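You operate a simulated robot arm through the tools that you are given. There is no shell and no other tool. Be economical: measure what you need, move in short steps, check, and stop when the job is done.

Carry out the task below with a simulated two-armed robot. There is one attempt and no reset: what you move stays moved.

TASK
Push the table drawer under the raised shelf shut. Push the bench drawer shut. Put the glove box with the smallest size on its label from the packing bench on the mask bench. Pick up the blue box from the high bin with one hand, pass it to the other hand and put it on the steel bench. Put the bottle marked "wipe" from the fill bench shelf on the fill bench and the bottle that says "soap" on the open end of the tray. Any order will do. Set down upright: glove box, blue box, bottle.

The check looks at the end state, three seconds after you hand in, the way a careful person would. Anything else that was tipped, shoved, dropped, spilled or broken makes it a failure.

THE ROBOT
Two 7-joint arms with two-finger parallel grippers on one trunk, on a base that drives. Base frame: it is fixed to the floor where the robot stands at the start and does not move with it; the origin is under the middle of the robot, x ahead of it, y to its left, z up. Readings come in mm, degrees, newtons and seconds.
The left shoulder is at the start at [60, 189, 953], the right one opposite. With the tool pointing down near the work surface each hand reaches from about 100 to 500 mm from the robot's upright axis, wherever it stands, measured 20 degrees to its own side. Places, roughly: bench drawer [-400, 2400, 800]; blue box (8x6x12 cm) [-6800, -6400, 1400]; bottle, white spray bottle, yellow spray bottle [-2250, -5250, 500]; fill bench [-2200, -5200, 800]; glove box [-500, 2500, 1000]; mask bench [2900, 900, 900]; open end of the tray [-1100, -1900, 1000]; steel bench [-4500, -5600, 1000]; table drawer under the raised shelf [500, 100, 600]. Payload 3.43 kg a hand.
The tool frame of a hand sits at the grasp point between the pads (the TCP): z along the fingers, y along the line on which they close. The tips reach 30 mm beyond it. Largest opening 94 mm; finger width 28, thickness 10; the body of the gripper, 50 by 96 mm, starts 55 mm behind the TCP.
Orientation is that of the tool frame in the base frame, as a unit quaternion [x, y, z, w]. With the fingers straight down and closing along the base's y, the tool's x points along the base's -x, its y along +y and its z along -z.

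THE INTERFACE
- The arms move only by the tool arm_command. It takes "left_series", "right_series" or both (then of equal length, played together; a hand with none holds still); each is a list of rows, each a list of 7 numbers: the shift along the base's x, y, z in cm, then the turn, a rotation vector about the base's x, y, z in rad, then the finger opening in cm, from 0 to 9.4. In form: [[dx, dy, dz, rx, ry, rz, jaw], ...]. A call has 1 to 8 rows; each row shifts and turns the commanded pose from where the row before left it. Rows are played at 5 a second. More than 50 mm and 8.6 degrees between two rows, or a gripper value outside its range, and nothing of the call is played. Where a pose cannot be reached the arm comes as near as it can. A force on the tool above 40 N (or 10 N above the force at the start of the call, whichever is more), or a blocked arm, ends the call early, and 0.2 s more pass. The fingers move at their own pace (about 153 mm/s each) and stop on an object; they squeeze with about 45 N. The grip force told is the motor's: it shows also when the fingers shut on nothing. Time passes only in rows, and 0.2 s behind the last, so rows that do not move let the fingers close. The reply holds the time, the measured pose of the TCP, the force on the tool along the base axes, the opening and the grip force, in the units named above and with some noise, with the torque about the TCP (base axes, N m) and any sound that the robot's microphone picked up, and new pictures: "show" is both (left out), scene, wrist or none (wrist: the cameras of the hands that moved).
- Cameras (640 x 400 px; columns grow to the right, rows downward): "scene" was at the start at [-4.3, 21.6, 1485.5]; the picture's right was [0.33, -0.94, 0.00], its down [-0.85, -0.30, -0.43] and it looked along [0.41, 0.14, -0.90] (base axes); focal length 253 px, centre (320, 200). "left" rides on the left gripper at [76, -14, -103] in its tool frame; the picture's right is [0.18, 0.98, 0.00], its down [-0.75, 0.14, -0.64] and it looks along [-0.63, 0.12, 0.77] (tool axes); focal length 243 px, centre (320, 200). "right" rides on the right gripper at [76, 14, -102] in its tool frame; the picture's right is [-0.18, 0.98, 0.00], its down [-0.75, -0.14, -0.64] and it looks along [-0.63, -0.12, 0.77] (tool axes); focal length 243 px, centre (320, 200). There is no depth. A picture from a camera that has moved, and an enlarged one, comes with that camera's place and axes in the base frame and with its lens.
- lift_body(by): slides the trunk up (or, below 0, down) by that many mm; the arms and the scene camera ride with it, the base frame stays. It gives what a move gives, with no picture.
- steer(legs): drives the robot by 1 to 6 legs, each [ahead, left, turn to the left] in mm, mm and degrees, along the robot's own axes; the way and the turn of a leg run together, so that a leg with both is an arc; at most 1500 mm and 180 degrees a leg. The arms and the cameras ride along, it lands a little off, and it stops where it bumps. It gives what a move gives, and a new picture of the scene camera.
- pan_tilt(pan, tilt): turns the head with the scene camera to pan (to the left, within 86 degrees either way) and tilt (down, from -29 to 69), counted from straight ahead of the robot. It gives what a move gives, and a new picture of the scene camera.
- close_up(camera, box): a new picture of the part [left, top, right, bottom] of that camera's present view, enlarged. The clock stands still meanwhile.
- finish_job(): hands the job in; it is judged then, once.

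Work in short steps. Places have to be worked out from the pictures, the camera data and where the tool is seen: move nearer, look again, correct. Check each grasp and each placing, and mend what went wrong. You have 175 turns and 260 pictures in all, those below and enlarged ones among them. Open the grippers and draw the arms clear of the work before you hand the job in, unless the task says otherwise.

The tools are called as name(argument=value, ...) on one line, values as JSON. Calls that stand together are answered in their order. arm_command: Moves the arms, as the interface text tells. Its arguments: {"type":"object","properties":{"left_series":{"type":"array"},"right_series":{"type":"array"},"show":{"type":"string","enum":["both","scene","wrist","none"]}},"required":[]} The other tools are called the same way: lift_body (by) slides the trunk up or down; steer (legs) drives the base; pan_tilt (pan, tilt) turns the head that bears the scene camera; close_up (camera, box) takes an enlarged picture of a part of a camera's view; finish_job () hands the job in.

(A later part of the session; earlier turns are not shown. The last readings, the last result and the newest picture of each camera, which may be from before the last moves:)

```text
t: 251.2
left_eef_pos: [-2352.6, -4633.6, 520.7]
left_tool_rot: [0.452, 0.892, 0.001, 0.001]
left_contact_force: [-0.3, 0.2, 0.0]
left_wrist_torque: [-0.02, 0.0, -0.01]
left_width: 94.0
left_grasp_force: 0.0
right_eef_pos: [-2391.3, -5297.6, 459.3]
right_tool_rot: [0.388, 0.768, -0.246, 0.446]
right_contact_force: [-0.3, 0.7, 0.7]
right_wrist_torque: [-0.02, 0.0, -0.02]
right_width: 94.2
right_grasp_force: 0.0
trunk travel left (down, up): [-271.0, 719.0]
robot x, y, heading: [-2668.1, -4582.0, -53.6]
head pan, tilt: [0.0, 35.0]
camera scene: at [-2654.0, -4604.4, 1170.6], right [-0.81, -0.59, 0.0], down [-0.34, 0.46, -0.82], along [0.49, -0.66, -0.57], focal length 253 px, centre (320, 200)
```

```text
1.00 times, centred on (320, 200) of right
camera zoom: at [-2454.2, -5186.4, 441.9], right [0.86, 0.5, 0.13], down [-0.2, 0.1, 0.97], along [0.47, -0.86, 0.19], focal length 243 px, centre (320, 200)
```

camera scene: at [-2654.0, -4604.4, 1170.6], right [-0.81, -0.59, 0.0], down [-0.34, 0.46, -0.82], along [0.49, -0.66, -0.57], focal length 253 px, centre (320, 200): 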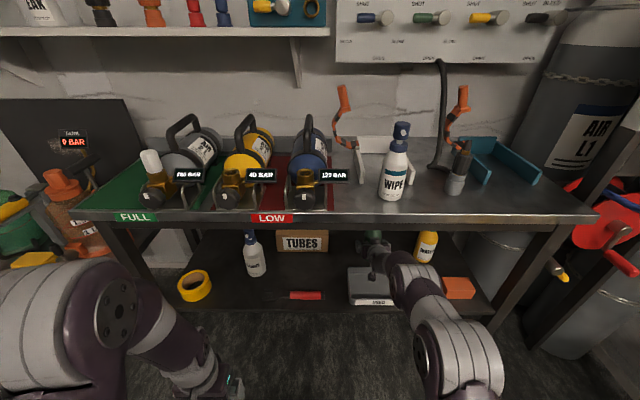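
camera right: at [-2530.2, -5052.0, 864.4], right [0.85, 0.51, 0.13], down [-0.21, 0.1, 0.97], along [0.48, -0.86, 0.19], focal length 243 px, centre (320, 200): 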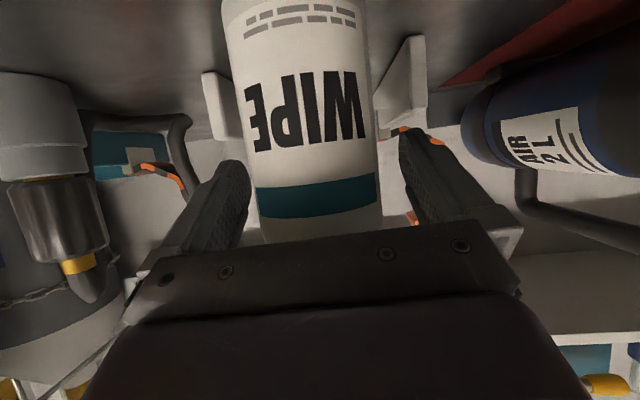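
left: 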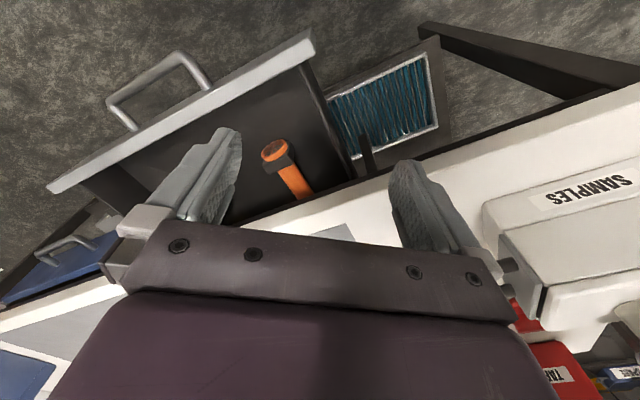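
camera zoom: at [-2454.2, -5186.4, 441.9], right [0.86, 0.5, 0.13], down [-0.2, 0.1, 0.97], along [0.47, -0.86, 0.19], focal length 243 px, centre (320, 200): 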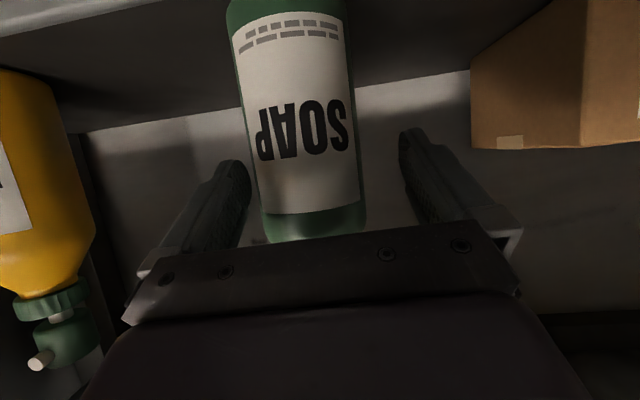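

SOAP is ~10 mm right of centre and ~20 mm ahead. I shift the hand 9 mm right, drive 18 and close.

arm_command(right_series=[[-0.75, -0.55, 0, 0, 0, 0, 9.4], [0, 0, 0, 0, 0, 0, 9.4]], show="none")

steer(legs=[[20, 0, 0]])

arm_command(right_series=[[0, 0, 0, 0, 0, 0, 8], [0, 0, 0, 0, 0, 0, 5.5], [0, 0, 0, 0, 0, 0, 4], [0, 0, 0, 0, 0, 0, 4]], show="wrist")

```text
t: 251.8
left_eef_pos: [-2353.0, -4633.9, 520.9]
left_tool_rot: [0.452, 0.892, 0.001, 0.0]
left_contact_force: [-0.4, -0.7, 0.4]
left_wrist_torque: [0.0, 0.02, 0.0]
left_width: 94.0
left_grasp_force: 0.0
right_eef_pos: [-2399.9, -5302.3, 459.4]
right_tool_rot: [0.389, 0.768, -0.246, 0.446]
right_contact_force: [-0.1, 0.7, 0.1]
right_wrist_torque: [-0.02, 0.02, 0.0]
right_width: 94.2
right_grasp_force: 0.2
trunk travel left (down, up): [-271.0, 719.0]
robot x, y, heading: [-2667.7, -4583.0, -53.8]
head pan, tilt: [0.0, 35.0]
```

```text
t: 252.6
left_eef_pos: [-2341.4, -4649.7, 519.1]
left_tool_rot: [0.452, 0.892, 0.001, 0.0]
left_contact_force: [-0.3, 0.0, 0.4]
left_wrist_torque: [-0.02, -0.03, -0.04]
left_width: 94.0
left_grasp_force: 0.1
right_eef_pos: [-2386.8, -5319.2, 458.4]
right_tool_rot: [0.389, 0.768, -0.246, 0.445]
right_contact_force: [0.0, -0.1, 0.6]
right_wrist_torque: [-0.02, -0.01, -0.01]
right_width: 94.1
right_grasp_force: 0.2
trunk travel left (down, up): [-271.0, 719.0]
robot x, y, heading: [-2658.2, -4600.0, -53.7]
head pan, tilt: [0.0, 35.0]
camera scene: at [-2641.9, -4620.8, 1170.6], right [-0.81, -0.59, 0.0], down [-0.34, 0.46, -0.82], along [0.49, -0.66, -0.57], focal length 253 px, centre (320, 200)
```

scene: 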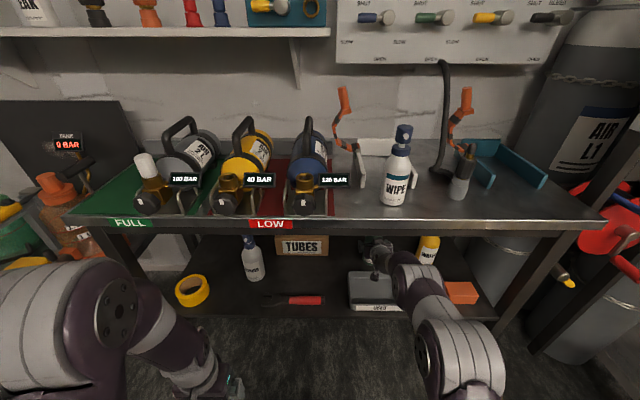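

```text
t: 253.6
left_eef_pos: [-2340.4, -4648.9, 520.3]
left_tool_rot: [0.453, 0.892, 0.001, 0.0]
left_contact_force: [-0.4, 0.6, -1.4]
left_wrist_torque: [0.04, -0.03, -0.01]
left_width: 94.0
left_grasp_force: 0.1
right_eef_pos: [-2387.2, -5319.1, 458.1]
right_tool_rot: [0.388, 0.768, -0.245, 0.446]
right_contact_force: [-1.1, -1.1, -0.9]
right_wrist_torque: [0.0, 0.01, 0.0]
right_width: 71.2
right_grasp_force: 44.7
trunk travel left (down, up): [-271.0, 719.0]
robot x, y, heading: [-2655.1, -4600.5, -53.8]
head pan, tilt: [0.0, 35.0]
camera right: at [-2449.6, -5208.5, 441.2], right [0.86, 0.5, 0.13], down [-0.21, 0.1, 0.97], along [0.47, -0.86, 0.19], focal length 243 px, centre (320, 200)
```

right: 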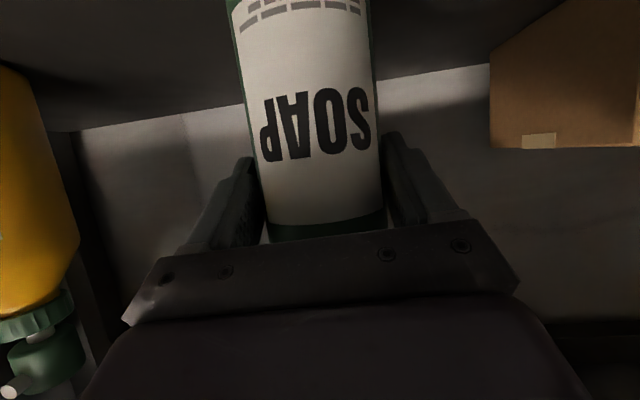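

SOAP gripped (71 mm). Lift 70 to clear the tray rim and back out 500.

lift_body(by=70)

steer(legs=[[-520, 0, 0]])

```text
t: 254.7
left_eef_pos: [-2340.1, -4650.4, 588.7]
left_tool_rot: [0.452, 0.892, 0.002, -0.002]
left_contact_force: [0.0, 0.6, 0.3]
left_wrist_torque: [0.01, 0.02, 0.0]
left_width: 94.1
left_grasp_force: 0.1
right_eef_pos: [-2390.8, -5312.7, 509.2]
right_tool_rot: [0.392, 0.776, -0.238, 0.434]
right_contact_force: [0.4, -0.2, -4.8]
right_wrist_torque: [0.0, 0.03, -0.03]
right_width: 71.0
right_grasp_force: 45.1
trunk travel left (down, up): [-341.0, 649.0]
robot x, y, heading: [-2656.2, -4602.8, -53.7]
head pan, tilt: [0.0, 35.0]
```

```text
t: 257.7
left_eef_pos: [-2640.1, -4242.7, 591.6]
left_tool_rot: [0.456, 0.89, 0.001, 0.001]
left_contact_force: [0.1, -0.4, 0.5]
left_wrist_torque: [-0.02, 0.01, 0.02]
left_width: 93.8
left_grasp_force: 0.0
right_eef_pos: [-2692.1, -4912.0, 528.3]
right_tool_rot: [0.394, 0.766, -0.248, 0.443]
right_contact_force: [0.9, 0.9, -4.4]
right_wrist_torque: [0.01, 0.0, 0.01]
right_width: 71.0
right_grasp_force: 44.7
trunk travel left (down, up): [-341.0, 649.0]
robot x, y, heading: [-2951.6, -4190.0, -54.1]
head pan, tilt: [0.0, 35.0]
camera scene: at [-2940.8, -4210.8, 1240.7], right [-0.81, -0.58, 0.0], down [-0.34, 0.47, -0.82], along [0.48, -0.66, -0.57], focal length 253 px, centre (320, 200)
```

scene: 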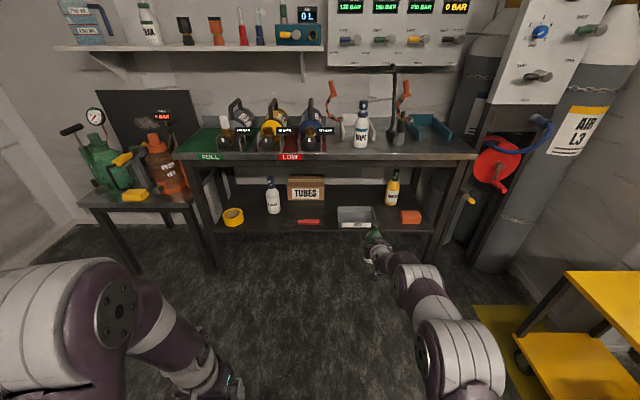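

SOAP is out; everything else stands. I return the way I came: left 900, back 1620 between cart and bin, then turn left 90° to face the door.

steer(legs=[[0, 900, 0.6], [-1500, 0, 0], [-150, 0, 0]])

lift_body(by=400)

steer(legs=[[0, 0, 92]])

pan_tilt(pan=0, tilt=30)

```text
t: 270.5
left_eef_pos: [-2915.4, -2361.0, 590.1]
left_tool_rot: [0.448, 0.894, 0.001, 0.001]
left_contact_force: [0.1, -0.1, -0.4]
left_wrist_torque: [0.03, 0.01, -0.02]
left_width: 94.2
left_grasp_force: 0.1
right_eef_pos: [-2953.9, -3031.0, 529.0]
right_tool_rot: [0.385, 0.77, -0.244, 0.447]
right_contact_force: [0.1, 0.3, -4.2]
right_wrist_torque: [0.01, 0.06, -0.02]
right_width: 71.2
right_grasp_force: 45.3
trunk travel left (down, up): [-341.0, 649.0]
robot x, y, heading: [-3231.6, -2311.9, -53.1]
head pan, tilt: [0.0, 35.0]
camera scene: at [-3216.5, -2334.3, 1240.7], right [-0.8, -0.6, 0.0], down [-0.34, 0.46, -0.82], along [0.49, -0.66, -0.57], focal length 253 px, centre (320, 200)
```

scene: 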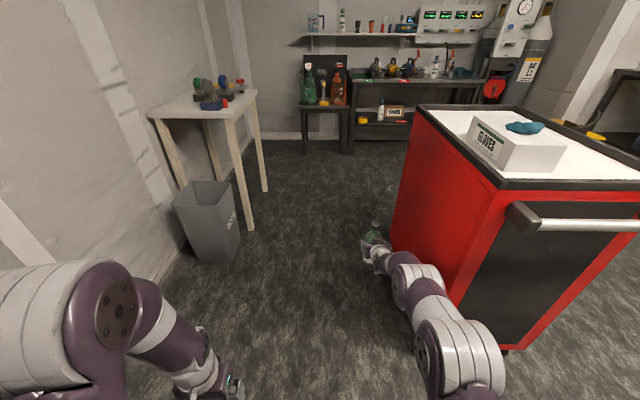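

```text
t: 274.3
left_eef_pos: [-2914.6, -2360.8, 989.9]
left_tool_rot: [0.448, 0.894, 0.001, -0.001]
left_contact_force: [0.1, -0.6, -0.7]
left_wrist_torque: [0.04, -0.02, -0.02]
left_width: 94.1
left_grasp_force: 0.1
right_eef_pos: [-2954.2, -3031.4, 928.0]
right_tool_rot: [0.385, 0.771, -0.243, 0.446]
right_contact_force: [-0.1, -0.5, -4.7]
right_wrist_torque: [0.05, -0.01, 0.0]
right_width: 71.2
right_grasp_force: 45.0
trunk travel left (down, up): [-741.0, 249.0]
robot x, y, heading: [-3225.8, -2311.2, -53.2]
head pan, tilt: [0.0, 35.0]
```

```text
t: 278.6
left_eef_pos: [-3189.3, -1995.2, 990.0]
left_tool_rot: [-0.327, 0.945, 0.001, -0.001]
left_contact_force: [-0.4, 0.1, -0.3]
left_wrist_torque: [0.02, 0.02, 0.0]
left_width: 94.0
left_grasp_force: 0.1
right_eef_pos: [-2520.5, -2019.8, 928.5]
right_tool_rot: [-0.282, 0.814, 0.149, 0.486]
right_contact_force: [0.6, 0.9, -5.1]
right_wrist_torque: [-0.07, 0.04, -0.03]
right_width: 71.2
right_grasp_force: 44.6
trunk travel left (down, up): [-741.0, 249.0]
robot x, y, heading: [-3231.9, -2309.5, 37.9]
head pan, tilt: [0.0, 35.0]
camera scene: at [-3210.2, -2294.0, 1640.6], right [0.62, -0.79, 0.0], down [-0.45, -0.36, -0.82], along [0.64, 0.51, -0.57], focal length 253 px, centre (320, 200)
```

scene: 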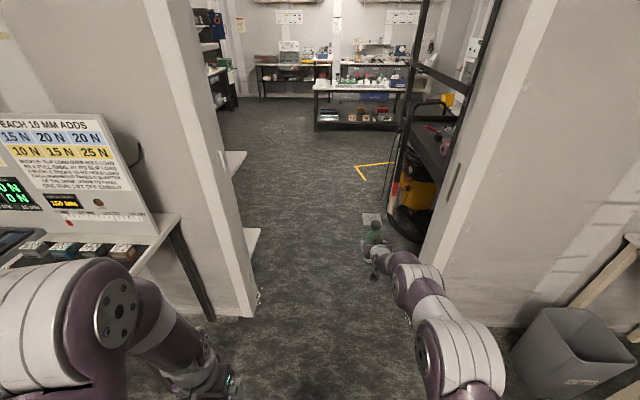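

```text
t: 279.3
left_eef_pos: [-3190.7, -1995.0, 989.8]
left_tool_rot: [-0.327, 0.945, 0.0, -0.001]
left_contact_force: [-0.7, -0.5, 0.6]
left_wrist_torque: [0.0, -0.05, 0.01]
left_width: 94.0
left_grasp_force: 0.1
right_eef_pos: [-2517.8, -2019.6, 927.6]
right_tool_rot: [-0.281, 0.814, 0.149, 0.485]
right_contact_force: [0.0, 0.0, -4.6]
right_wrist_torque: [-0.03, 0.05, -0.02]
right_width: 71.6
right_grasp_force: 45.1
trunk travel left (down, up): [-741.0, 249.0]
robot x, y, heading: [-3230.0, -2315.4, 38.0]
head pan, tilt: [0.0, 30.0]
camera scene: at [-3208.4, -2292.5, 1648.4], right [0.62, -0.79, 0.0], down [-0.39, -0.31, -0.87], along [0.68, 0.54, -0.5], focal length 253 px, centre (320, 200)
```

scene: 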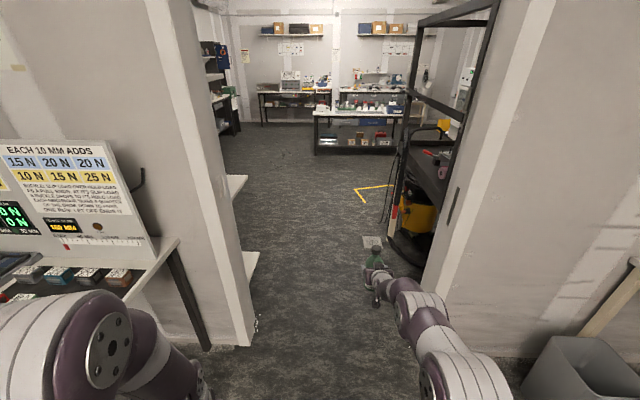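

Back by the door with SOAP held. I shift right 110, pass through 2000 ahead, then left 350 before turning right to face the rack's front.

steer(legs=[[0, -110, -1.5], [1300, 0, 0], [750, 0, 0], [0, 350, 0]])

steer(legs=[[0, 0, -90]])

```text
t: 292.2
left_eef_pos: [-1695.3, -560.5, 990.3]
left_tool_rot: [-0.321, 0.947, 0.001, -0.001]
left_contact_force: [0.6, -0.2, -0.6]
left_wrist_torque: [-0.02, 0.01, -0.02]
left_width: 94.1
left_grasp_force: 0.2
right_eef_pos: [-1023.3, -594.4, 927.1]
right_tool_rot: [-0.275, 0.816, 0.145, 0.487]
right_contact_force: [0.1, -0.1, -3.9]
right_wrist_torque: [-0.04, 0.01, -0.02]
right_width: 71.0
right_grasp_force: 45.6
trunk travel left (down, up): [-741.0, 249.0]
robot x, y, heading: [-1738.0, -879.1, 37.5]
head pan, tilt: [0.0, 30.0]
camera scene: at [-1716.5, -857.1, 1648.4], right [0.61, -0.79, 0.0], down [-0.4, -0.3, -0.87], along [0.69, 0.53, -0.5], focal length 253 px, centre (320, 200)
```

scene: 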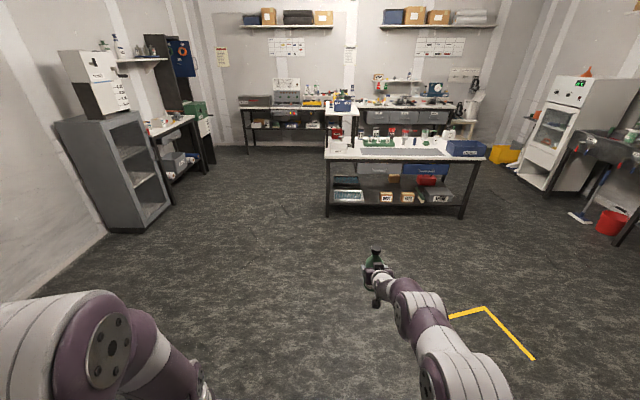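

```text
t: 296.3
left_eef_pos: [-1422.4, -910.4, 991.1]
left_tool_rot: [0.429, 0.903, 0.0, 0.001]
left_contact_force: [-0.4, 0.2, -0.1]
left_wrist_torque: [0.06, -0.01, -0.02]
left_width: 94.0
left_grasp_force: 0.1
right_eef_pos: [-1434.0, -1583.9, 927.3]
right_tool_rot: [0.369, 0.778, -0.234, 0.451]
right_contact_force: [-0.2, 0.0, -5.1]
right_wrist_torque: [0.03, 0.02, -0.02]
right_width: 71.1
right_grasp_force: 45.3
trunk travel left (down, up): [-741.0, 249.0]
robot x, y, heading: [-1740.1, -877.2, -50.7]
head pan, tilt: [0.0, 30.0]
camera scene: at [-1721.9, -900.6, 1648.4], right [-0.77, -0.63, 0.0], down [-0.32, 0.39, -0.87], along [0.55, -0.67, -0.5], focal length 253 px, centre (320, 200)
```

scene: 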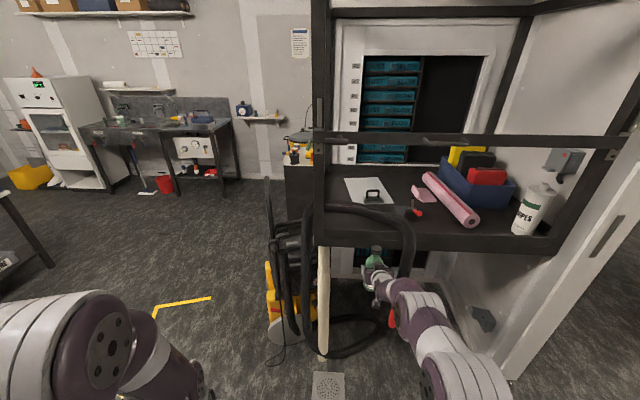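

The rack's tray is visible ahead: rail across the front, clipboard near its left (open) end. I zoom.

close_up(camera="scene", box=[270, 110, 570, 297])

```text
2.13 times, centred on (420, 204) of scene
camera zoom: at [-1721.9, -900.6, 1648.4], right [-0.77, -0.63, 0.0], down [-0.32, 0.39, -0.87], along [0.55, -0.67, -0.5], focal length 539 px, centre (107, 192)
```

zoom: 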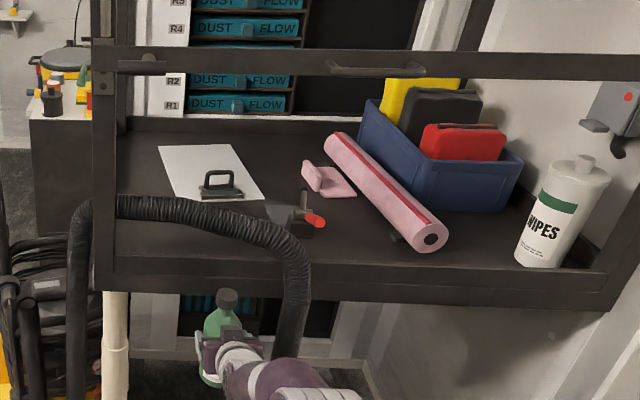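

The target zone is around/in front of the clipboard, but a vacuum hose arches in front. I back off 250 and move left 400 for a second view of the hose's depth.

steer(legs=[[-250, 0, -2.8], [0, 450, 0]])

pan_tilt(pan=-20, tilt=30)

close_up(camera="scene", box=[220, 120, 480, 300])

```text
t: 300.4
left_eef_pos: [-1216.3, -474.3, 990.5]
left_tool_rot: [0.456, 0.89, 0.002, -0.001]
left_contact_force: [-0.3, -0.5, 0.0]
left_wrist_torque: [-0.01, 0.03, 0.0]
left_width: 93.9
left_grasp_force: 0.1
right_eef_pos: [-1268.2, -1143.7, 926.7]
right_tool_rot: [0.393, 0.766, -0.247, 0.444]
right_contact_force: [-0.5, 0.3, -4.3]
right_wrist_torque: [0.03, 0.04, 0.03]
right_width: 71.0
right_grasp_force: 45.3
trunk travel left (down, up): [-741.0, 249.0]
robot x, y, heading: [-1534.0, -420.2, -54.3]
head pan, tilt: [0.0, 30.0]
camera scene: at [-1515.1, -445.5, 1648.4], right [-0.81, -0.59, 0.0], down [-0.29, 0.41, -0.87], along [0.51, -0.7, -0.5], focal length 253 px, centre (320, 200)
```

scene: 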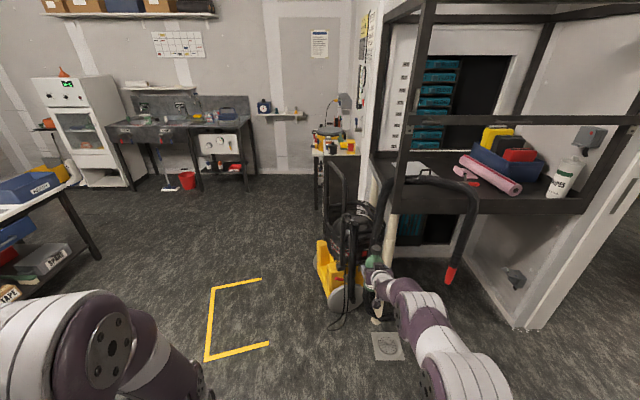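

```text
t: 301.2
left_eef_pos: [-1216.2, -475.3, 990.7]
left_tool_rot: [0.456, 0.89, 0.001, -0.001]
left_contact_force: [0.7, -0.3, -0.8]
left_wrist_torque: [0.01, -0.02, 0.02]
left_width: 93.9
left_grasp_force: 0.0
right_eef_pos: [-1268.8, -1143.1, 927.1]
right_tool_rot: [0.394, 0.767, -0.247, 0.442]
right_contact_force: [0.1, -0.4, -4.2]
right_wrist_torque: [0.07, 0.06, -0.02]
right_width: 70.9
right_grasp_force: 45.1
trunk travel left (down, up): [-741.0, 249.0]
robot x, y, heading: [-1531.3, -425.0, -54.0]
head pan, tilt: [-20.0, 30.0]
camera scene: at [-1543.6, -459.3, 1648.4], right [-0.96, -0.27, 0.0], down [-0.14, 0.48, -0.87], along [0.24, -0.83, -0.5], focal length 253 px, centre (320, 200)
```

scene: 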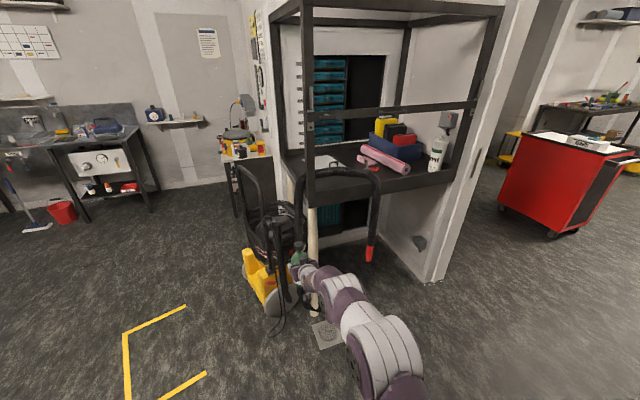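

```text
2.22 times, centred on (350, 210) of scene
camera zoom: at [-1543.6, -459.3, 1648.4], right [-0.96, -0.27, 0.0], down [-0.14, 0.48, -0.87], along [0.24, -0.83, -0.5], focal length 562 px, centre (253, 178)
```

zoom: 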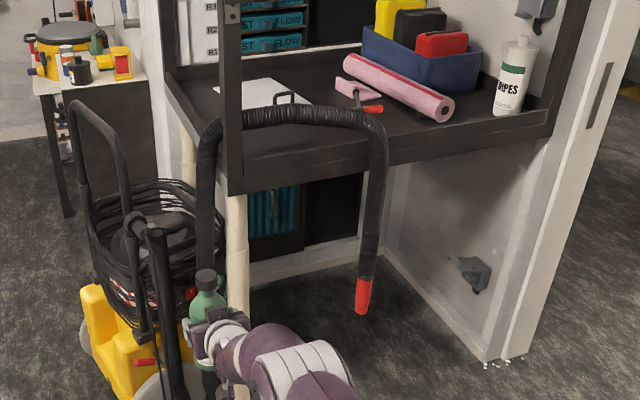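

Triangulated: tray front-left corner (a −1858, l −531), surface ≈985; the hose hugs the front (top z 1070–1130), so I'll come in diagonally past the left end, 40° off, to set the bottle at about (a −1950, l −800), left of the clipboard. I raise fully, move left 580, turn right 49.5°, then move diagonally.

lift_body(by=245)

steer(legs=[[0, 580, 0], [0, 0, -49.5]])

pan_tilt(pan=0, tilt=30)

```text
t: 303.8
left_eef_pos: [-1215.9, -475.2, 1235.8]
left_tool_rot: [0.456, 0.89, 0.001, 0.0]
left_contact_force: [-0.3, 0.1, -0.5]
left_wrist_torque: [-0.01, 0.01, -0.02]
left_width: 94.0
left_grasp_force: 0.1
right_eef_pos: [-1267.9, -1144.3, 1172.8]
right_tool_rot: [0.392, 0.768, -0.246, 0.443]
right_contact_force: [0.1, -0.1, -4.6]
right_wrist_torque: [0.03, 0.02, -0.02]
right_width: 71.1
right_grasp_force: 44.8
trunk travel left (down, up): [-986.0, 4.0]
robot x, y, heading: [-1526.9, -418.4, -54.3]
head pan, tilt: [-20.0, 30.0]
```

```text
t: 309.4
left_eef_pos: [-890.4, -348.1, 1235.3]
left_tool_rot: [0.783, 0.623, 0.0, 0.0]
left_contact_force: [-0.5, 0.0, -0.1]
left_wrist_torque: [0.01, -0.01, -0.02]
left_width: 94.1
left_grasp_force: 0.0
right_eef_pos: [-1428.5, -750.0, 1172.0]
right_tool_rot: [0.675, 0.536, -0.409, 0.301]
right_contact_force: [-0.1, -0.1, -4.9]
right_wrist_torque: [0.06, 0.01, 0.03]
right_width: 70.8
right_grasp_force: 45.1
trunk travel left (down, up): [-986.0, 4.0]
robot x, y, heading: [-1062.0, -73.8, -103.0]
head pan, tilt: [-20.0, 30.0]
camera scene: at [-1095.8, -93.4, 1893.4], right [-0.84, 0.54, 0.0], down [0.27, 0.42, -0.87], along [-0.47, -0.73, -0.5], focal length 253 px, centre (320, 200)
```

scene: 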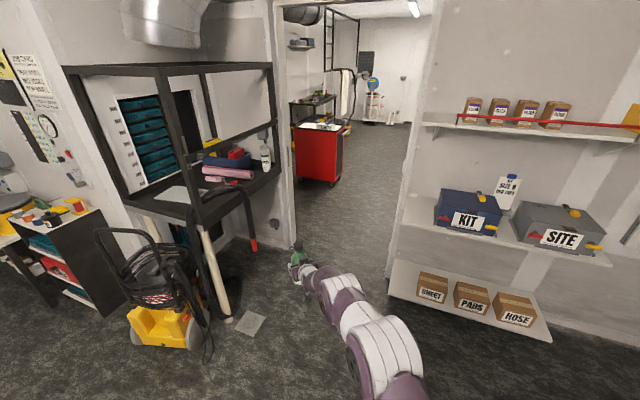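

```text
t: 310.2
left_eef_pos: [-890.0, -347.6, 1235.7]
left_tool_rot: [0.783, 0.622, 0.002, 0.0]
left_contact_force: [0.2, 0.8, -0.5]
left_wrist_torque: [-0.02, 0.01, -0.01]
left_width: 94.2
left_grasp_force: 0.1
right_eef_pos: [-1427.7, -750.0, 1173.0]
right_tool_rot: [0.674, 0.537, -0.408, 0.302]
right_contact_force: [0.4, -0.4, -4.5]
right_wrist_torque: [0.05, -0.01, 0.0]
right_width: 71.2
right_grasp_force: 44.5
trunk travel left (down, up): [-986.0, 4.0]
robot x, y, heading: [-1055.6, -78.4, -103.3]
head pan, tilt: [0.0, 30.0]
camera scene: at [-1067.7, -105.5, 1893.4], right [-0.97, 0.22, 0.0], down [0.11, 0.49, -0.87], along [-0.19, -0.84, -0.5], focal length 253 px, centre (320, 200)
```

scene: 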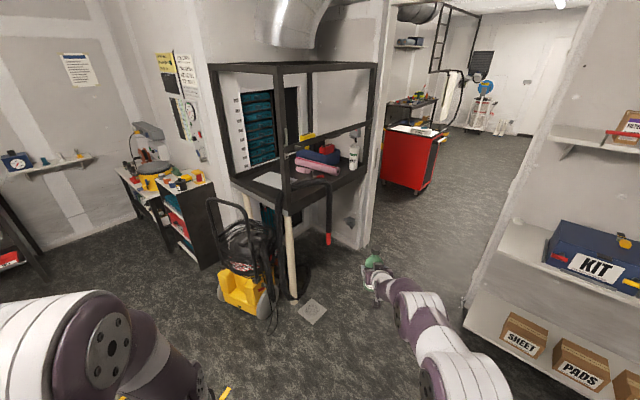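

Good view of the left end. I zoom in to verify the gap between the posts and the hose.

close_up(camera="scene", box=[190, 110, 390, 300])

```text
2.11 times, centred on (290, 205) of scene
camera zoom: at [-1067.7, -105.5, 1893.4], right [-0.97, 0.22, 0.0], down [0.11, 0.49, -0.87], along [-0.19, -0.84, -0.5], focal length 532 px, centre (383, 190)
```

zoom: 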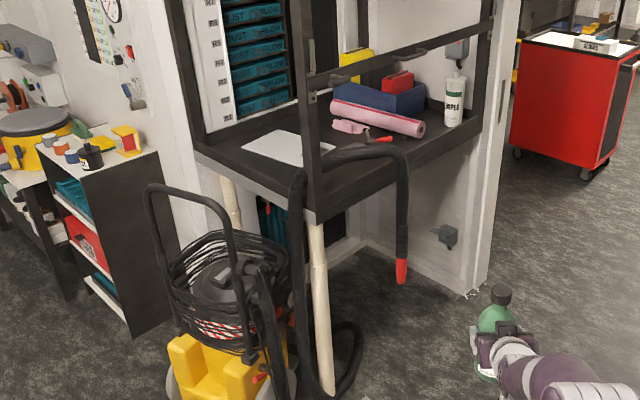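

The base would come too near the machine with a diagonal entry. Instead I'll enter from the front just right of the hose's hanging end, low under the rail, then slide left behind the hose. I turn back square and go to that position.

steer(legs=[[0, 0, 49.8], [0, -1228, 0], [130, 0, 0]])

lift_body(by=-67)

close_up(camera="right", box=[0, 0, 640, 400])

```text
t: 319.4
left_eef_pos: [-1614.9, -952.6, 1236.2]
left_tool_rot: [0.445, 0.895, 0.001, 0.0]
left_contact_force: [-0.1, 0.3, -0.1]
left_wrist_torque: [-0.05, -0.01, 0.01]
left_width: 94.2
left_grasp_force: 0.1
right_eef_pos: [-1649.6, -1622.7, 1174.0]
right_tool_rot: [0.382, 0.772, -0.24, 0.447]
right_contact_force: [0.4, 0.4, -3.8]
right_wrist_torque: [0.03, 0.07, -0.04]
right_width: 70.7
right_grasp_force: 45.2
trunk travel left (down, up): [-986.0, 4.0]
robot x, y, heading: [-1927.5, -906.2, -52.6]
head pan, tilt: [0.0, 30.0]
camera scene: at [-1914.9, -929.5, 1893.5], right [-0.8, -0.61, 0.0], down [-0.3, 0.4, -0.87], along [0.53, -0.69, -0.5], focal length 253 px, centre (320, 200)
```

scene: 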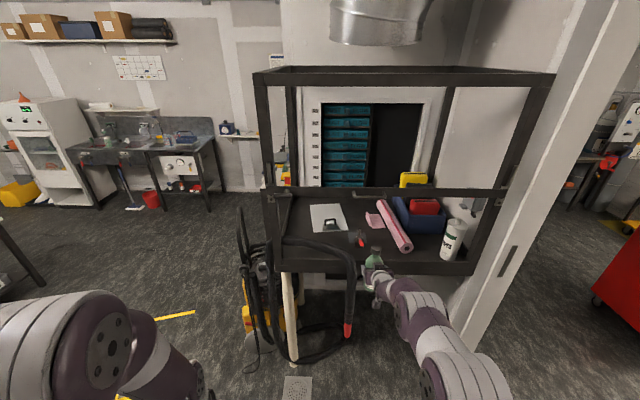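

```text
t: 320.5
left_eef_pos: [-1614.1, -952.9, 1167.6]
left_tool_rot: [0.445, 0.896, 0.002, 0.001]
left_contact_force: [-0.1, 0.5, -0.2]
left_wrist_torque: [-0.02, 0.0, 0.01]
left_width: 94.1
left_grasp_force: 0.1
right_eef_pos: [-1648.2, -1621.9, 1105.9]
right_tool_rot: [0.383, 0.772, -0.241, 0.447]
right_contact_force: [0.6, 0.6, -4.6]
right_wrist_torque: [0.06, 0.03, 0.0]
right_width: 70.8
right_grasp_force: 45.4
trunk travel left (down, up): [-919.0, 71.0]
robot x, y, heading: [-1925.9, -903.1, -52.6]
head pan, tilt: [0.0, 30.0]
```

```text
1.00 times, centred on (320, 200) of right
camera zoom: at [-1712.4, -1513.2, 1088.8], right [0.85, 0.51, 0.13], down [-0.21, 0.09, 0.97], along [0.49, -0.85, 0.18], focal length 243 px, centre (320, 200)
```

zoom: 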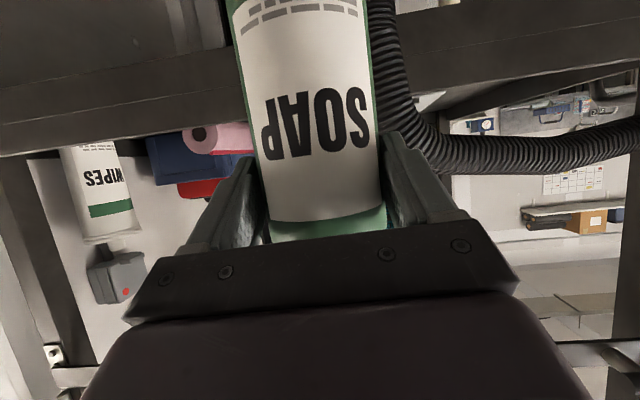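

From here the hose end is at a≈−2211 and the hand must pass right of it, over a red-handled tool. I zoom to judge that tool's height and the gap.

close_up(camera="scene", box=[260, 180, 480, 310])

```text
2.91 times, centred on (370, 245) of scene
camera zoom: at [-1913.4, -930.9, 1826.5], right [-0.8, -0.61, 0.0], down [-0.3, 0.4, -0.87], along [0.53, -0.69, -0.5], focal length 735 px, centre (174, 69)
```

zoom: 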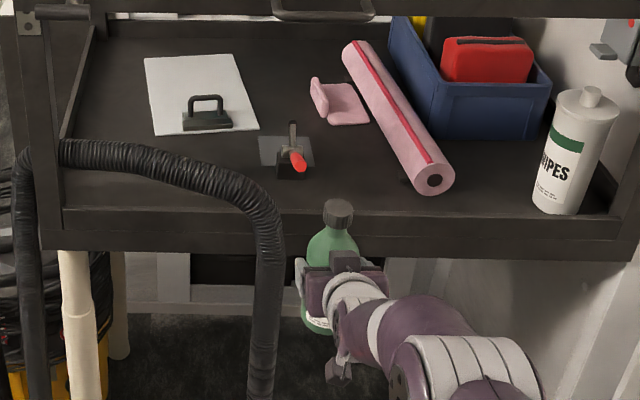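

A left-hand grip would let the base stay clear while entering past the rack's open left end. I'll set SOAP down on the main table and regrasp it with the left hand. I turn left and drive to the table.

steer(legs=[[-150, 0, 0], [0, 0, 89], [1400, -360, 0]])

pan_tilt(pan=-10, tilt=40)

```text
t: 332.4
left_eef_pos: [-578.7, 22.0, 1168.3]
left_tool_rot: [-0.287, 0.958, 0.001, -0.001]
left_contact_force: [0.9, 0.0, 0.3]
left_wrist_torque: [0.01, -0.04, -0.01]
left_width: 93.9
left_grasp_force: 0.0
right_eef_pos: [86.3, -56.9, 1105.4]
right_tool_rot: [-0.249, 0.825, 0.13, 0.49]
right_contact_force: [-0.3, -0.1, -4.5]
right_wrist_torque: [-0.01, 0.05, 0.01]
right_width: 70.2
right_grasp_force: 45.1
trunk travel left (down, up): [-919.0, 71.0]
robot x, y, heading: [-645.8, -293.0, 33.7]
head pan, tilt: [0.0, 30.0]
camera scene: at [-621.4, -271.1, 1826.4], right [0.55, -0.83, 0.0], down [-0.42, -0.28, -0.87], along [0.72, 0.48, -0.5], focal length 253 px, centre (320, 200)
```

scene: 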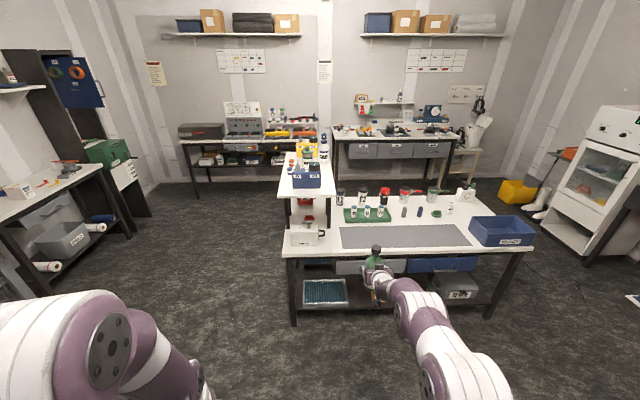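

```text
t: 333.1
left_eef_pos: [-578.3, 24.2, 1168.1]
left_tool_rot: [-0.288, 0.958, 0.0, -0.002]
left_contact_force: [-0.8, -0.2, -0.1]
left_wrist_torque: [-0.03, -0.01, 0.0]
left_width: 93.7
left_grasp_force: 0.0
right_eef_pos: [87.5, -57.0, 1104.8]
right_tool_rot: [-0.248, 0.826, 0.129, 0.491]
right_contact_force: [0.4, 0.6, -3.8]
right_wrist_torque: [-0.03, 0.07, -0.01]
right_width: 70.1
right_grasp_force: 45.4
trunk travel left (down, up): [-919.0, 71.0]
robot x, y, heading: [-643.9, -285.9, 33.6]
head pan, tilt: [-10.0, 40.0]
camera scene: at [-618.1, -286.8, 1811.1], right [0.4, -0.92, 0.0], down [-0.59, -0.26, -0.77], along [0.7, 0.31, -0.64], focal length 253 px, centre (320, 200)
```

scene: 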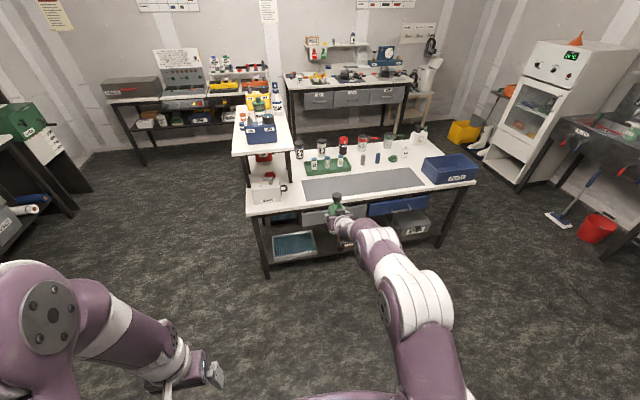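

I square up, and move to put the bottle over the grey mat.

steer(legs=[[0, -195, 2.9], [400, 0, 0]])

close_up(camera="scene", box=[200, 130, 520, 330])

```text
t: 336.8
left_eef_pos: [-167.2, 100.1, 1169.2]
left_tool_rot: [-0.314, 0.95, 0.001, 0.0]
left_contact_force: [-0.4, 0.0, 0.2]
left_wrist_torque: [0.0, 0.01, 0.01]
left_width: 94.1
left_grasp_force: 0.0
right_eef_pos: [503.7, 56.4, 1105.9]
right_tool_rot: [-0.271, 0.818, 0.142, 0.487]
right_contact_force: [-0.5, 0.6, -4.2]
right_wrist_torque: [-0.04, 0.03, -0.04]
right_width: 69.9
right_grasp_force: 44.5
trunk travel left (down, up): [-919.0, 71.0]
robot x, y, heading: [-216.9, -211.8, 36.6]
head pan, tilt: [-10.0, 40.0]
camera scene: at [-190.6, -212.5, 1811.1], right [0.45, -0.89, 0.0], down [-0.57, -0.29, -0.77], along [0.69, 0.34, -0.64], focal length 253 px, centre (320, 200)
```

scene: 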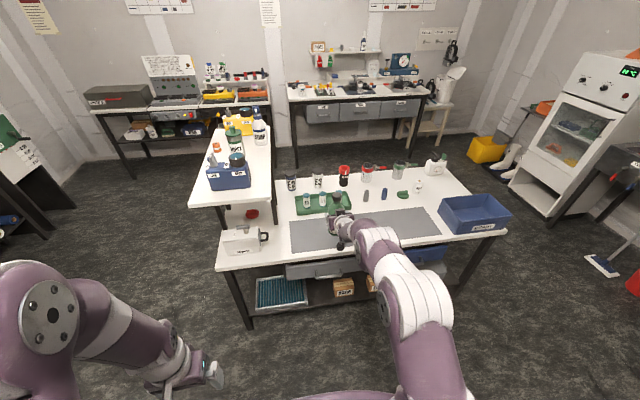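

```text
2.00 times, centred on (360, 230) of scene
camera zoom: at [-190.6, -212.5, 1811.1], right [0.45, -0.89, 0.0], down [-0.57, -0.29, -0.77], along [0.69, 0.34, -0.64], focal length 505 px, centre (240, 140)
```

zoom: 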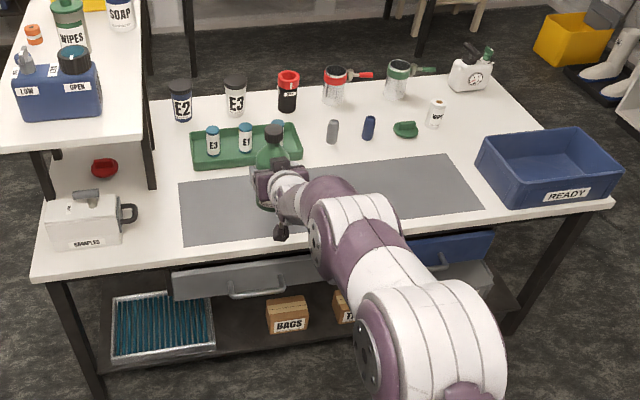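

I drive 180 further so the bottle is ~110 mm inside the table edge over the mat, and lower.

steer(legs=[[180, 0, 0]])

lift_body(by=-205)

arm_command(right_series=[[0, 0, -0.8, 0, 0, 0, 4], [0, 0, -0.8, 0, 0, 0, 4], [0, 0, -0.8, 0, 0, 0, 4], [0, 0, -0.8, 0, 0, 0, 4], [0, 0, -0.8, 0, 0, 0, 4], [0, 0, -0.8, 0, 0, 0, 4], [0, 0, -0.8, 0, 0, 0, 4], [0, 0, -0.8, 0, 0, 0, 4]], show="scene")

```text
t: 338.4
left_eef_pos: [-17.9, 212.9, 1168.7]
left_tool_rot: [-0.315, 0.949, 0.0, 0.0]
left_contact_force: [-0.7, -0.7, 0.1]
left_wrist_torque: [-0.02, 0.01, -0.02]
left_width: 93.8
left_grasp_force: 0.1
right_eef_pos: [651.4, 171.1, 1106.7]
right_tool_rot: [-0.272, 0.817, 0.144, 0.487]
right_contact_force: [-0.9, 0.0, -3.2]
right_wrist_torque: [-0.07, 0.04, 0.01]
right_width: 69.7
right_grasp_force: 44.9
trunk travel left (down, up): [-919.0, 71.0]
robot x, y, heading: [-65.4, -105.7, 37.0]
head pan, tilt: [-10.0, 40.0]
camera scene: at [-41.7, -100.8, 1811.2], right [0.45, -0.89, 0.0], down [-0.57, -0.29, -0.77], along [0.68, 0.35, -0.64], focal length 253 px, centre (320, 200)
```

scene: 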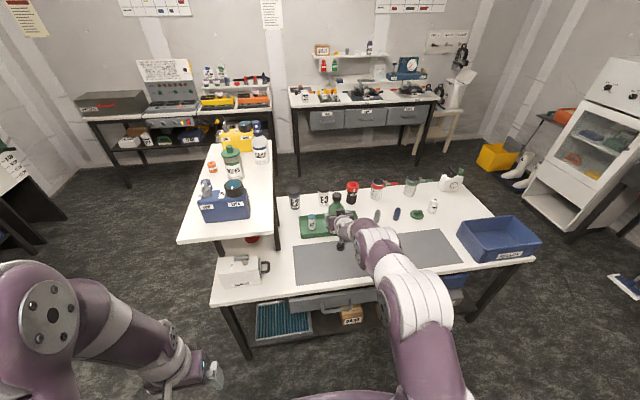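

```text
t: 340.6
left_eef_pos: [-17.6, 214.4, 962.4]
left_tool_rot: [-0.315, 0.949, 0.0, -0.001]
left_contact_force: [0.6, 0.6, 0.1]
left_wrist_torque: [-0.01, 0.0, 0.0]
left_width: 93.8
left_grasp_force: 0.1
right_eef_pos: [653.0, 171.1, 899.3]
right_tool_rot: [-0.271, 0.818, 0.143, 0.487]
right_contact_force: [-0.2, -0.8, -4.2]
right_wrist_torque: [-0.02, 0.07, -0.01]
right_width: 69.8
right_grasp_force: 44.7
trunk travel left (down, up): [-714.0, 276.0]
robot x, y, heading: [-65.6, -101.6, 36.9]
head pan, tilt: [-10.0, 40.0]
```

```text
t: 342.3
left_eef_pos: [-18.0, 212.1, 963.5]
left_tool_rot: [-0.315, 0.949, 0.0, 0.0]
left_contact_force: [0.7, 0.3, -0.2]
left_wrist_torque: [-0.04, 0.04, 0.01]
left_width: 94.1
left_grasp_force: 0.0
right_eef_pos: [660.6, 175.5, 856.6]
right_tool_rot: [-0.267, 0.81, 0.146, 0.501]
right_contact_force: [-4.9, -5.8, 17.9]
right_wrist_torque: [-0.04, 0.93, 0.21]
right_width: 69.7
right_grasp_force: 44.7
trunk travel left (down, up): [-714.0, 276.0]
robot x, y, heading: [-64.7, -102.9, 36.9]
head pan, tilt: [-10.0, 40.0]
stopped in row 8 (right hand): the force on the tool passed its limit (the readings are from after the stop); the commanded pose is now the measured one
camera scene: at [-40.8, -99.3, 1606.0], right [0.45, -0.89, 0.0], down [-0.57, -0.29, -0.77], along [0.68, 0.34, -0.64], focal length 253 px, centre (320, 200)
```

scene: 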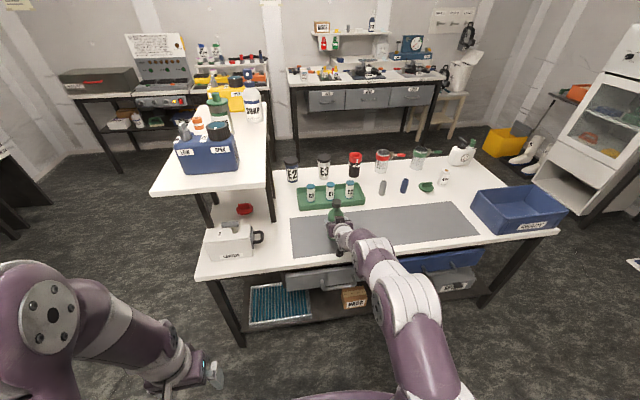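

Contact at TCP 857 (table ≈768). I ease up slightly, restore pitch, open, then back off 220 and inspect.

arm_command(right_series=[[-0.3, -0.2, 0.3, -0.018, 0.024, 0, 4], [0, 0, 0, 0, 0, 0, 6.9], [0, 0, 0, 0, 0, 0, 7.4], [0, 0, 0, 0, 0, 0, 8.4], [0, 0, 0, 0, 0, 0, 9.4], [0, 0, 0, 0, 0, 0, 9.4]], show="none")

steer(legs=[[-220, 0, 0]])

close_up(camera="scene", box=[200, 120, 480, 295])

```text
t: 343.7
left_eef_pos: [-17.1, 213.5, 963.8]
left_tool_rot: [-0.315, 0.949, 0.0, 0.0]
left_contact_force: [0.3, 0.2, -0.2]
left_wrist_torque: [-0.01, -0.01, -0.03]
left_width: 94.1
left_grasp_force: 0.0
right_eef_pos: [654.6, 172.4, 855.2]
right_tool_rot: [-0.271, 0.819, 0.141, 0.485]
right_contact_force: [0.6, 0.3, 0.2]
right_wrist_torque: [0.02, 0.01, -0.01]
right_width: 94.0
right_grasp_force: 0.1
trunk travel left (down, up): [-714.0, 276.0]
robot x, y, heading: [-63.3, -104.0, 36.8]
head pan, tilt: [-10.0, 40.0]
```

```text
t: 345.4
left_eef_pos: [-198.9, 77.3, 963.2]
left_tool_rot: [-0.314, 0.949, 0.0, 0.0]
left_contact_force: [-0.2, 0.4, -0.2]
left_wrist_torque: [0.01, -0.04, -0.01]
left_width: 93.8
left_grasp_force: 0.2
right_eef_pos: [473.7, 36.8, 856.3]
right_tool_rot: [-0.271, 0.82, 0.142, 0.484]
right_contact_force: [0.0, -0.3, 0.6]
right_wrist_torque: [0.01, -0.01, -0.01]
right_width: 94.0
right_grasp_force: 0.0
trunk travel left (down, up): [-714.0, 276.0]
robot x, y, heading: [-248.8, -235.1, 36.8]
head pan, tilt: [-10.0, 40.0]
camera scene: at [-220.9, -234.6, 1606.1], right [0.45, -0.89, 0.0], down [-0.57, -0.29, -0.77], along [0.68, 0.34, -0.64], focal length 253 px, centre (320, 200)
```

scene: 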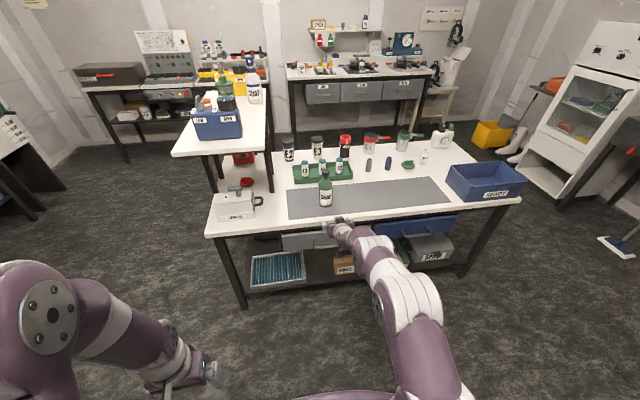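

```text
2.29 times, centred on (340, 208) of scene
camera zoom: at [-220.9, -234.6, 1606.1], right [0.45, -0.89, 0.0], down [-0.57, -0.29, -0.77], along [0.68, 0.34, -0.64], focal length 578 px, centre (274, 183)
```

zoom: 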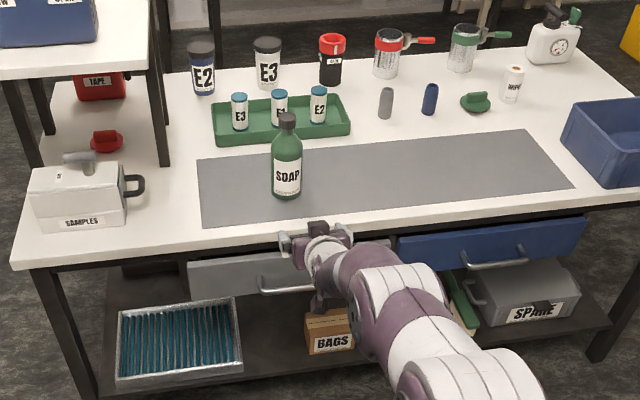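

SOAP stands well on the mat. Now I bring the left hand to the same forward, 30°‑down pose.

arm_command(left_series=[[3.6, 2.7, -1.2, 0.078, -0.104, 0, 9.4], [3.6, 2.7, -1.2, 0.078, -0.104, 0, 9.4], [3.6, 2.7, -1.2, 0.078, -0.104, 0, 9.4], [3.6, 2.7, -1.2, 0.078, -0.104, 0, 9.4], [3.6, 2.7, -1.2, 0.078, -0.104, 0, 9.4], [3.6, 2.7, -1.2, 0.078, -0.104, 0, 9.4], [3.6, 2.7, -1.2, 0.078, -0.104, 0, 9.4], [3.6, 2.7, -1.2, 0.078, -0.104, 0, 9.4]], show="none")

arm_command(left_series=[[3.2, 2.4, -0.3, 0, 0, 0, 9.4], [3.2, 2.4, -0.3, 0, 0, 0, 9.4], [3.2, 2.4, 0, 0, 0, 0, 9.4], [2.4, 1.8, 0, 0, 0, 0, 9.4], [0, 0, 0, 0, 0, 0, 9.4]], show="scene")

```text
t: 347.2
left_eef_pos: [56.1, 272.5, 888.8]
left_tool_rot: [-0.27, 0.836, 0.138, 0.457]
left_contact_force: [0.1, 0.8, 0.1]
left_wrist_torque: [0.01, 0.0, 0.02]
left_width: 93.8
left_grasp_force: 0.0
left hand out of reach, approached as far as the arm can: row 3, 4, 8
right_eef_pos: [472.8, 37.6, 855.3]
right_tool_rot: [-0.27, 0.819, 0.141, 0.486]
right_contact_force: [-0.2, 0.1, 0.0]
right_wrist_torque: [0.04, -0.02, 0.0]
right_width: 94.2
right_grasp_force: 0.0
trunk travel left (down, up): [-714.0, 276.0]
robot x, y, heading: [-246.6, -238.7, 36.6]
head pan, tilt: [-10.0, 40.0]
```

```text
t: 348.4
left_eef_pos: [175.1, 358.3, 885.1]
left_tool_rot: [-0.272, 0.835, 0.142, 0.456]
left_contact_force: [0.0, 0.3, -0.5]
left_wrist_torque: [-0.01, 0.03, 0.0]
left_width: 94.2
left_grasp_force: 0.0
right_eef_pos: [473.5, 36.1, 856.2]
right_tool_rot: [-0.271, 0.819, 0.142, 0.485]
right_contact_force: [-0.5, 0.0, -0.3]
right_wrist_torque: [0.01, 0.03, 0.0]
right_width: 94.1
right_grasp_force: 0.0
trunk travel left (down, up): [-714.0, 276.0]
robot x, y, heading: [-246.2, -235.2, 36.9]
head pan, tilt: [-10.0, 40.0]
camera scene: at [-221.3, -235.0, 1606.1], right [0.45, -0.89, 0.0], down [-0.57, -0.29, -0.77], along [0.68, 0.34, -0.64], focal length 253 px, centre (320, 200)
```

scene: 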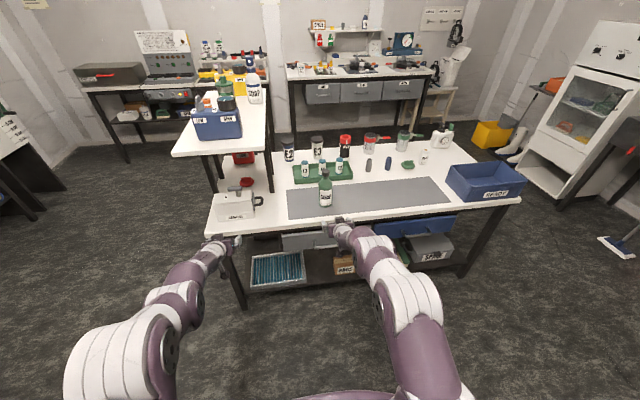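

Left hand is in pose (z 885, 33° down). I lower it 33 mm, then move right 434 and ahead 130 to line up with SOAP.

arm_command(left_series=[[0, 0, -1.7, 0, 0, 0, 9.4], [0, 0, -1.6, 0, 0, 0, 9.4], [0, 0, 0, 0, 0, 0, 9.4]], right_series=[[0, 0, 2, 0, 0, 0, 9.4], [0, 0, 2, 0, 0, 0, 9.4], [0, 0, 0, 0, 0, 0, 9.4]], show="none")

steer(legs=[[0, -434, 0], [120, 0, 0]])

close_up(camera="left", box=[0, 0, 640, 400])

```text
t: 349.2
left_eef_pos: [174.7, 360.3, 849.8]
left_tool_rot: [-0.272, 0.835, 0.142, 0.457]
left_contact_force: [-0.8, -0.6, 0.0]
left_wrist_torque: [0.01, 0.0, 0.04]
left_width: 94.0
left_grasp_force: 0.1
right_eef_pos: [473.9, 39.1, 894.9]
right_tool_rot: [-0.271, 0.82, 0.141, 0.484]
right_contact_force: [0.2, 0.2, -0.3]
right_wrist_torque: [-0.01, -0.02, 0.02]
right_width: 94.2
right_grasp_force: 0.0
trunk travel left (down, up): [-714.0, 276.0]
robot x, y, heading: [-246.8, -240.7, 37.0]
head pan, tilt: [-10.0, 40.0]
```

```text
t: 352.7
left_eef_pos: [539.0, 75.9, 849.4]
left_tool_rot: [-0.267, 0.838, 0.139, 0.456]
left_contact_force: [0.0, 0.1, -1.1]
left_wrist_torque: [0.0, -0.05, -0.03]
left_width: 93.9
left_grasp_force: 0.0
right_eef_pos: [834.0, -249.4, 895.8]
right_tool_rot: [-0.265, 0.822, 0.138, 0.485]
right_contact_force: [-0.4, 0.9, -0.5]
right_wrist_torque: [0.0, 0.0, -0.01]
right_width: 93.8
right_grasp_force: 0.1
trunk travel left (down, up): [-714.0, 276.0]
robot x, y, heading: [108.7, -522.8, 36.2]
head pan, tilt: [-10.0, 40.0]
camera scene: at [135.5, -514.4, 1606.1], right [0.44, -0.9, 0.0], down [-0.58, -0.28, -0.77], along [0.69, 0.34, -0.64], focal length 253 px, centre (320, 200)
```

scene: 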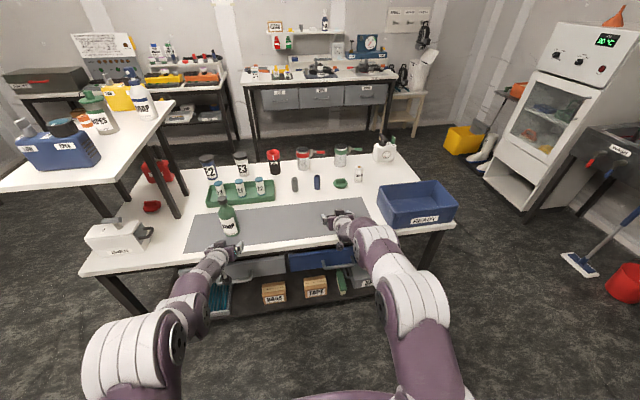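

```text
1.00 times, centred on (320, 200) of left
camera zoom: at [443.1, -10.5, 841.6], right [-0.65, 0.75, -0.17], down [-0.19, 0.05, 0.98], along [0.74, 0.66, 0.11], focal length 243 px, centre (320, 200)
```

zoom: 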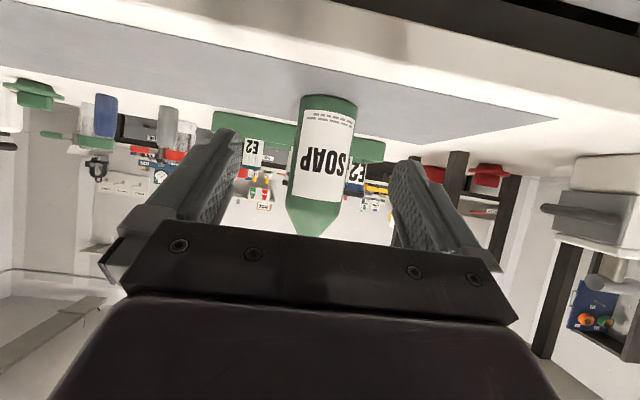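

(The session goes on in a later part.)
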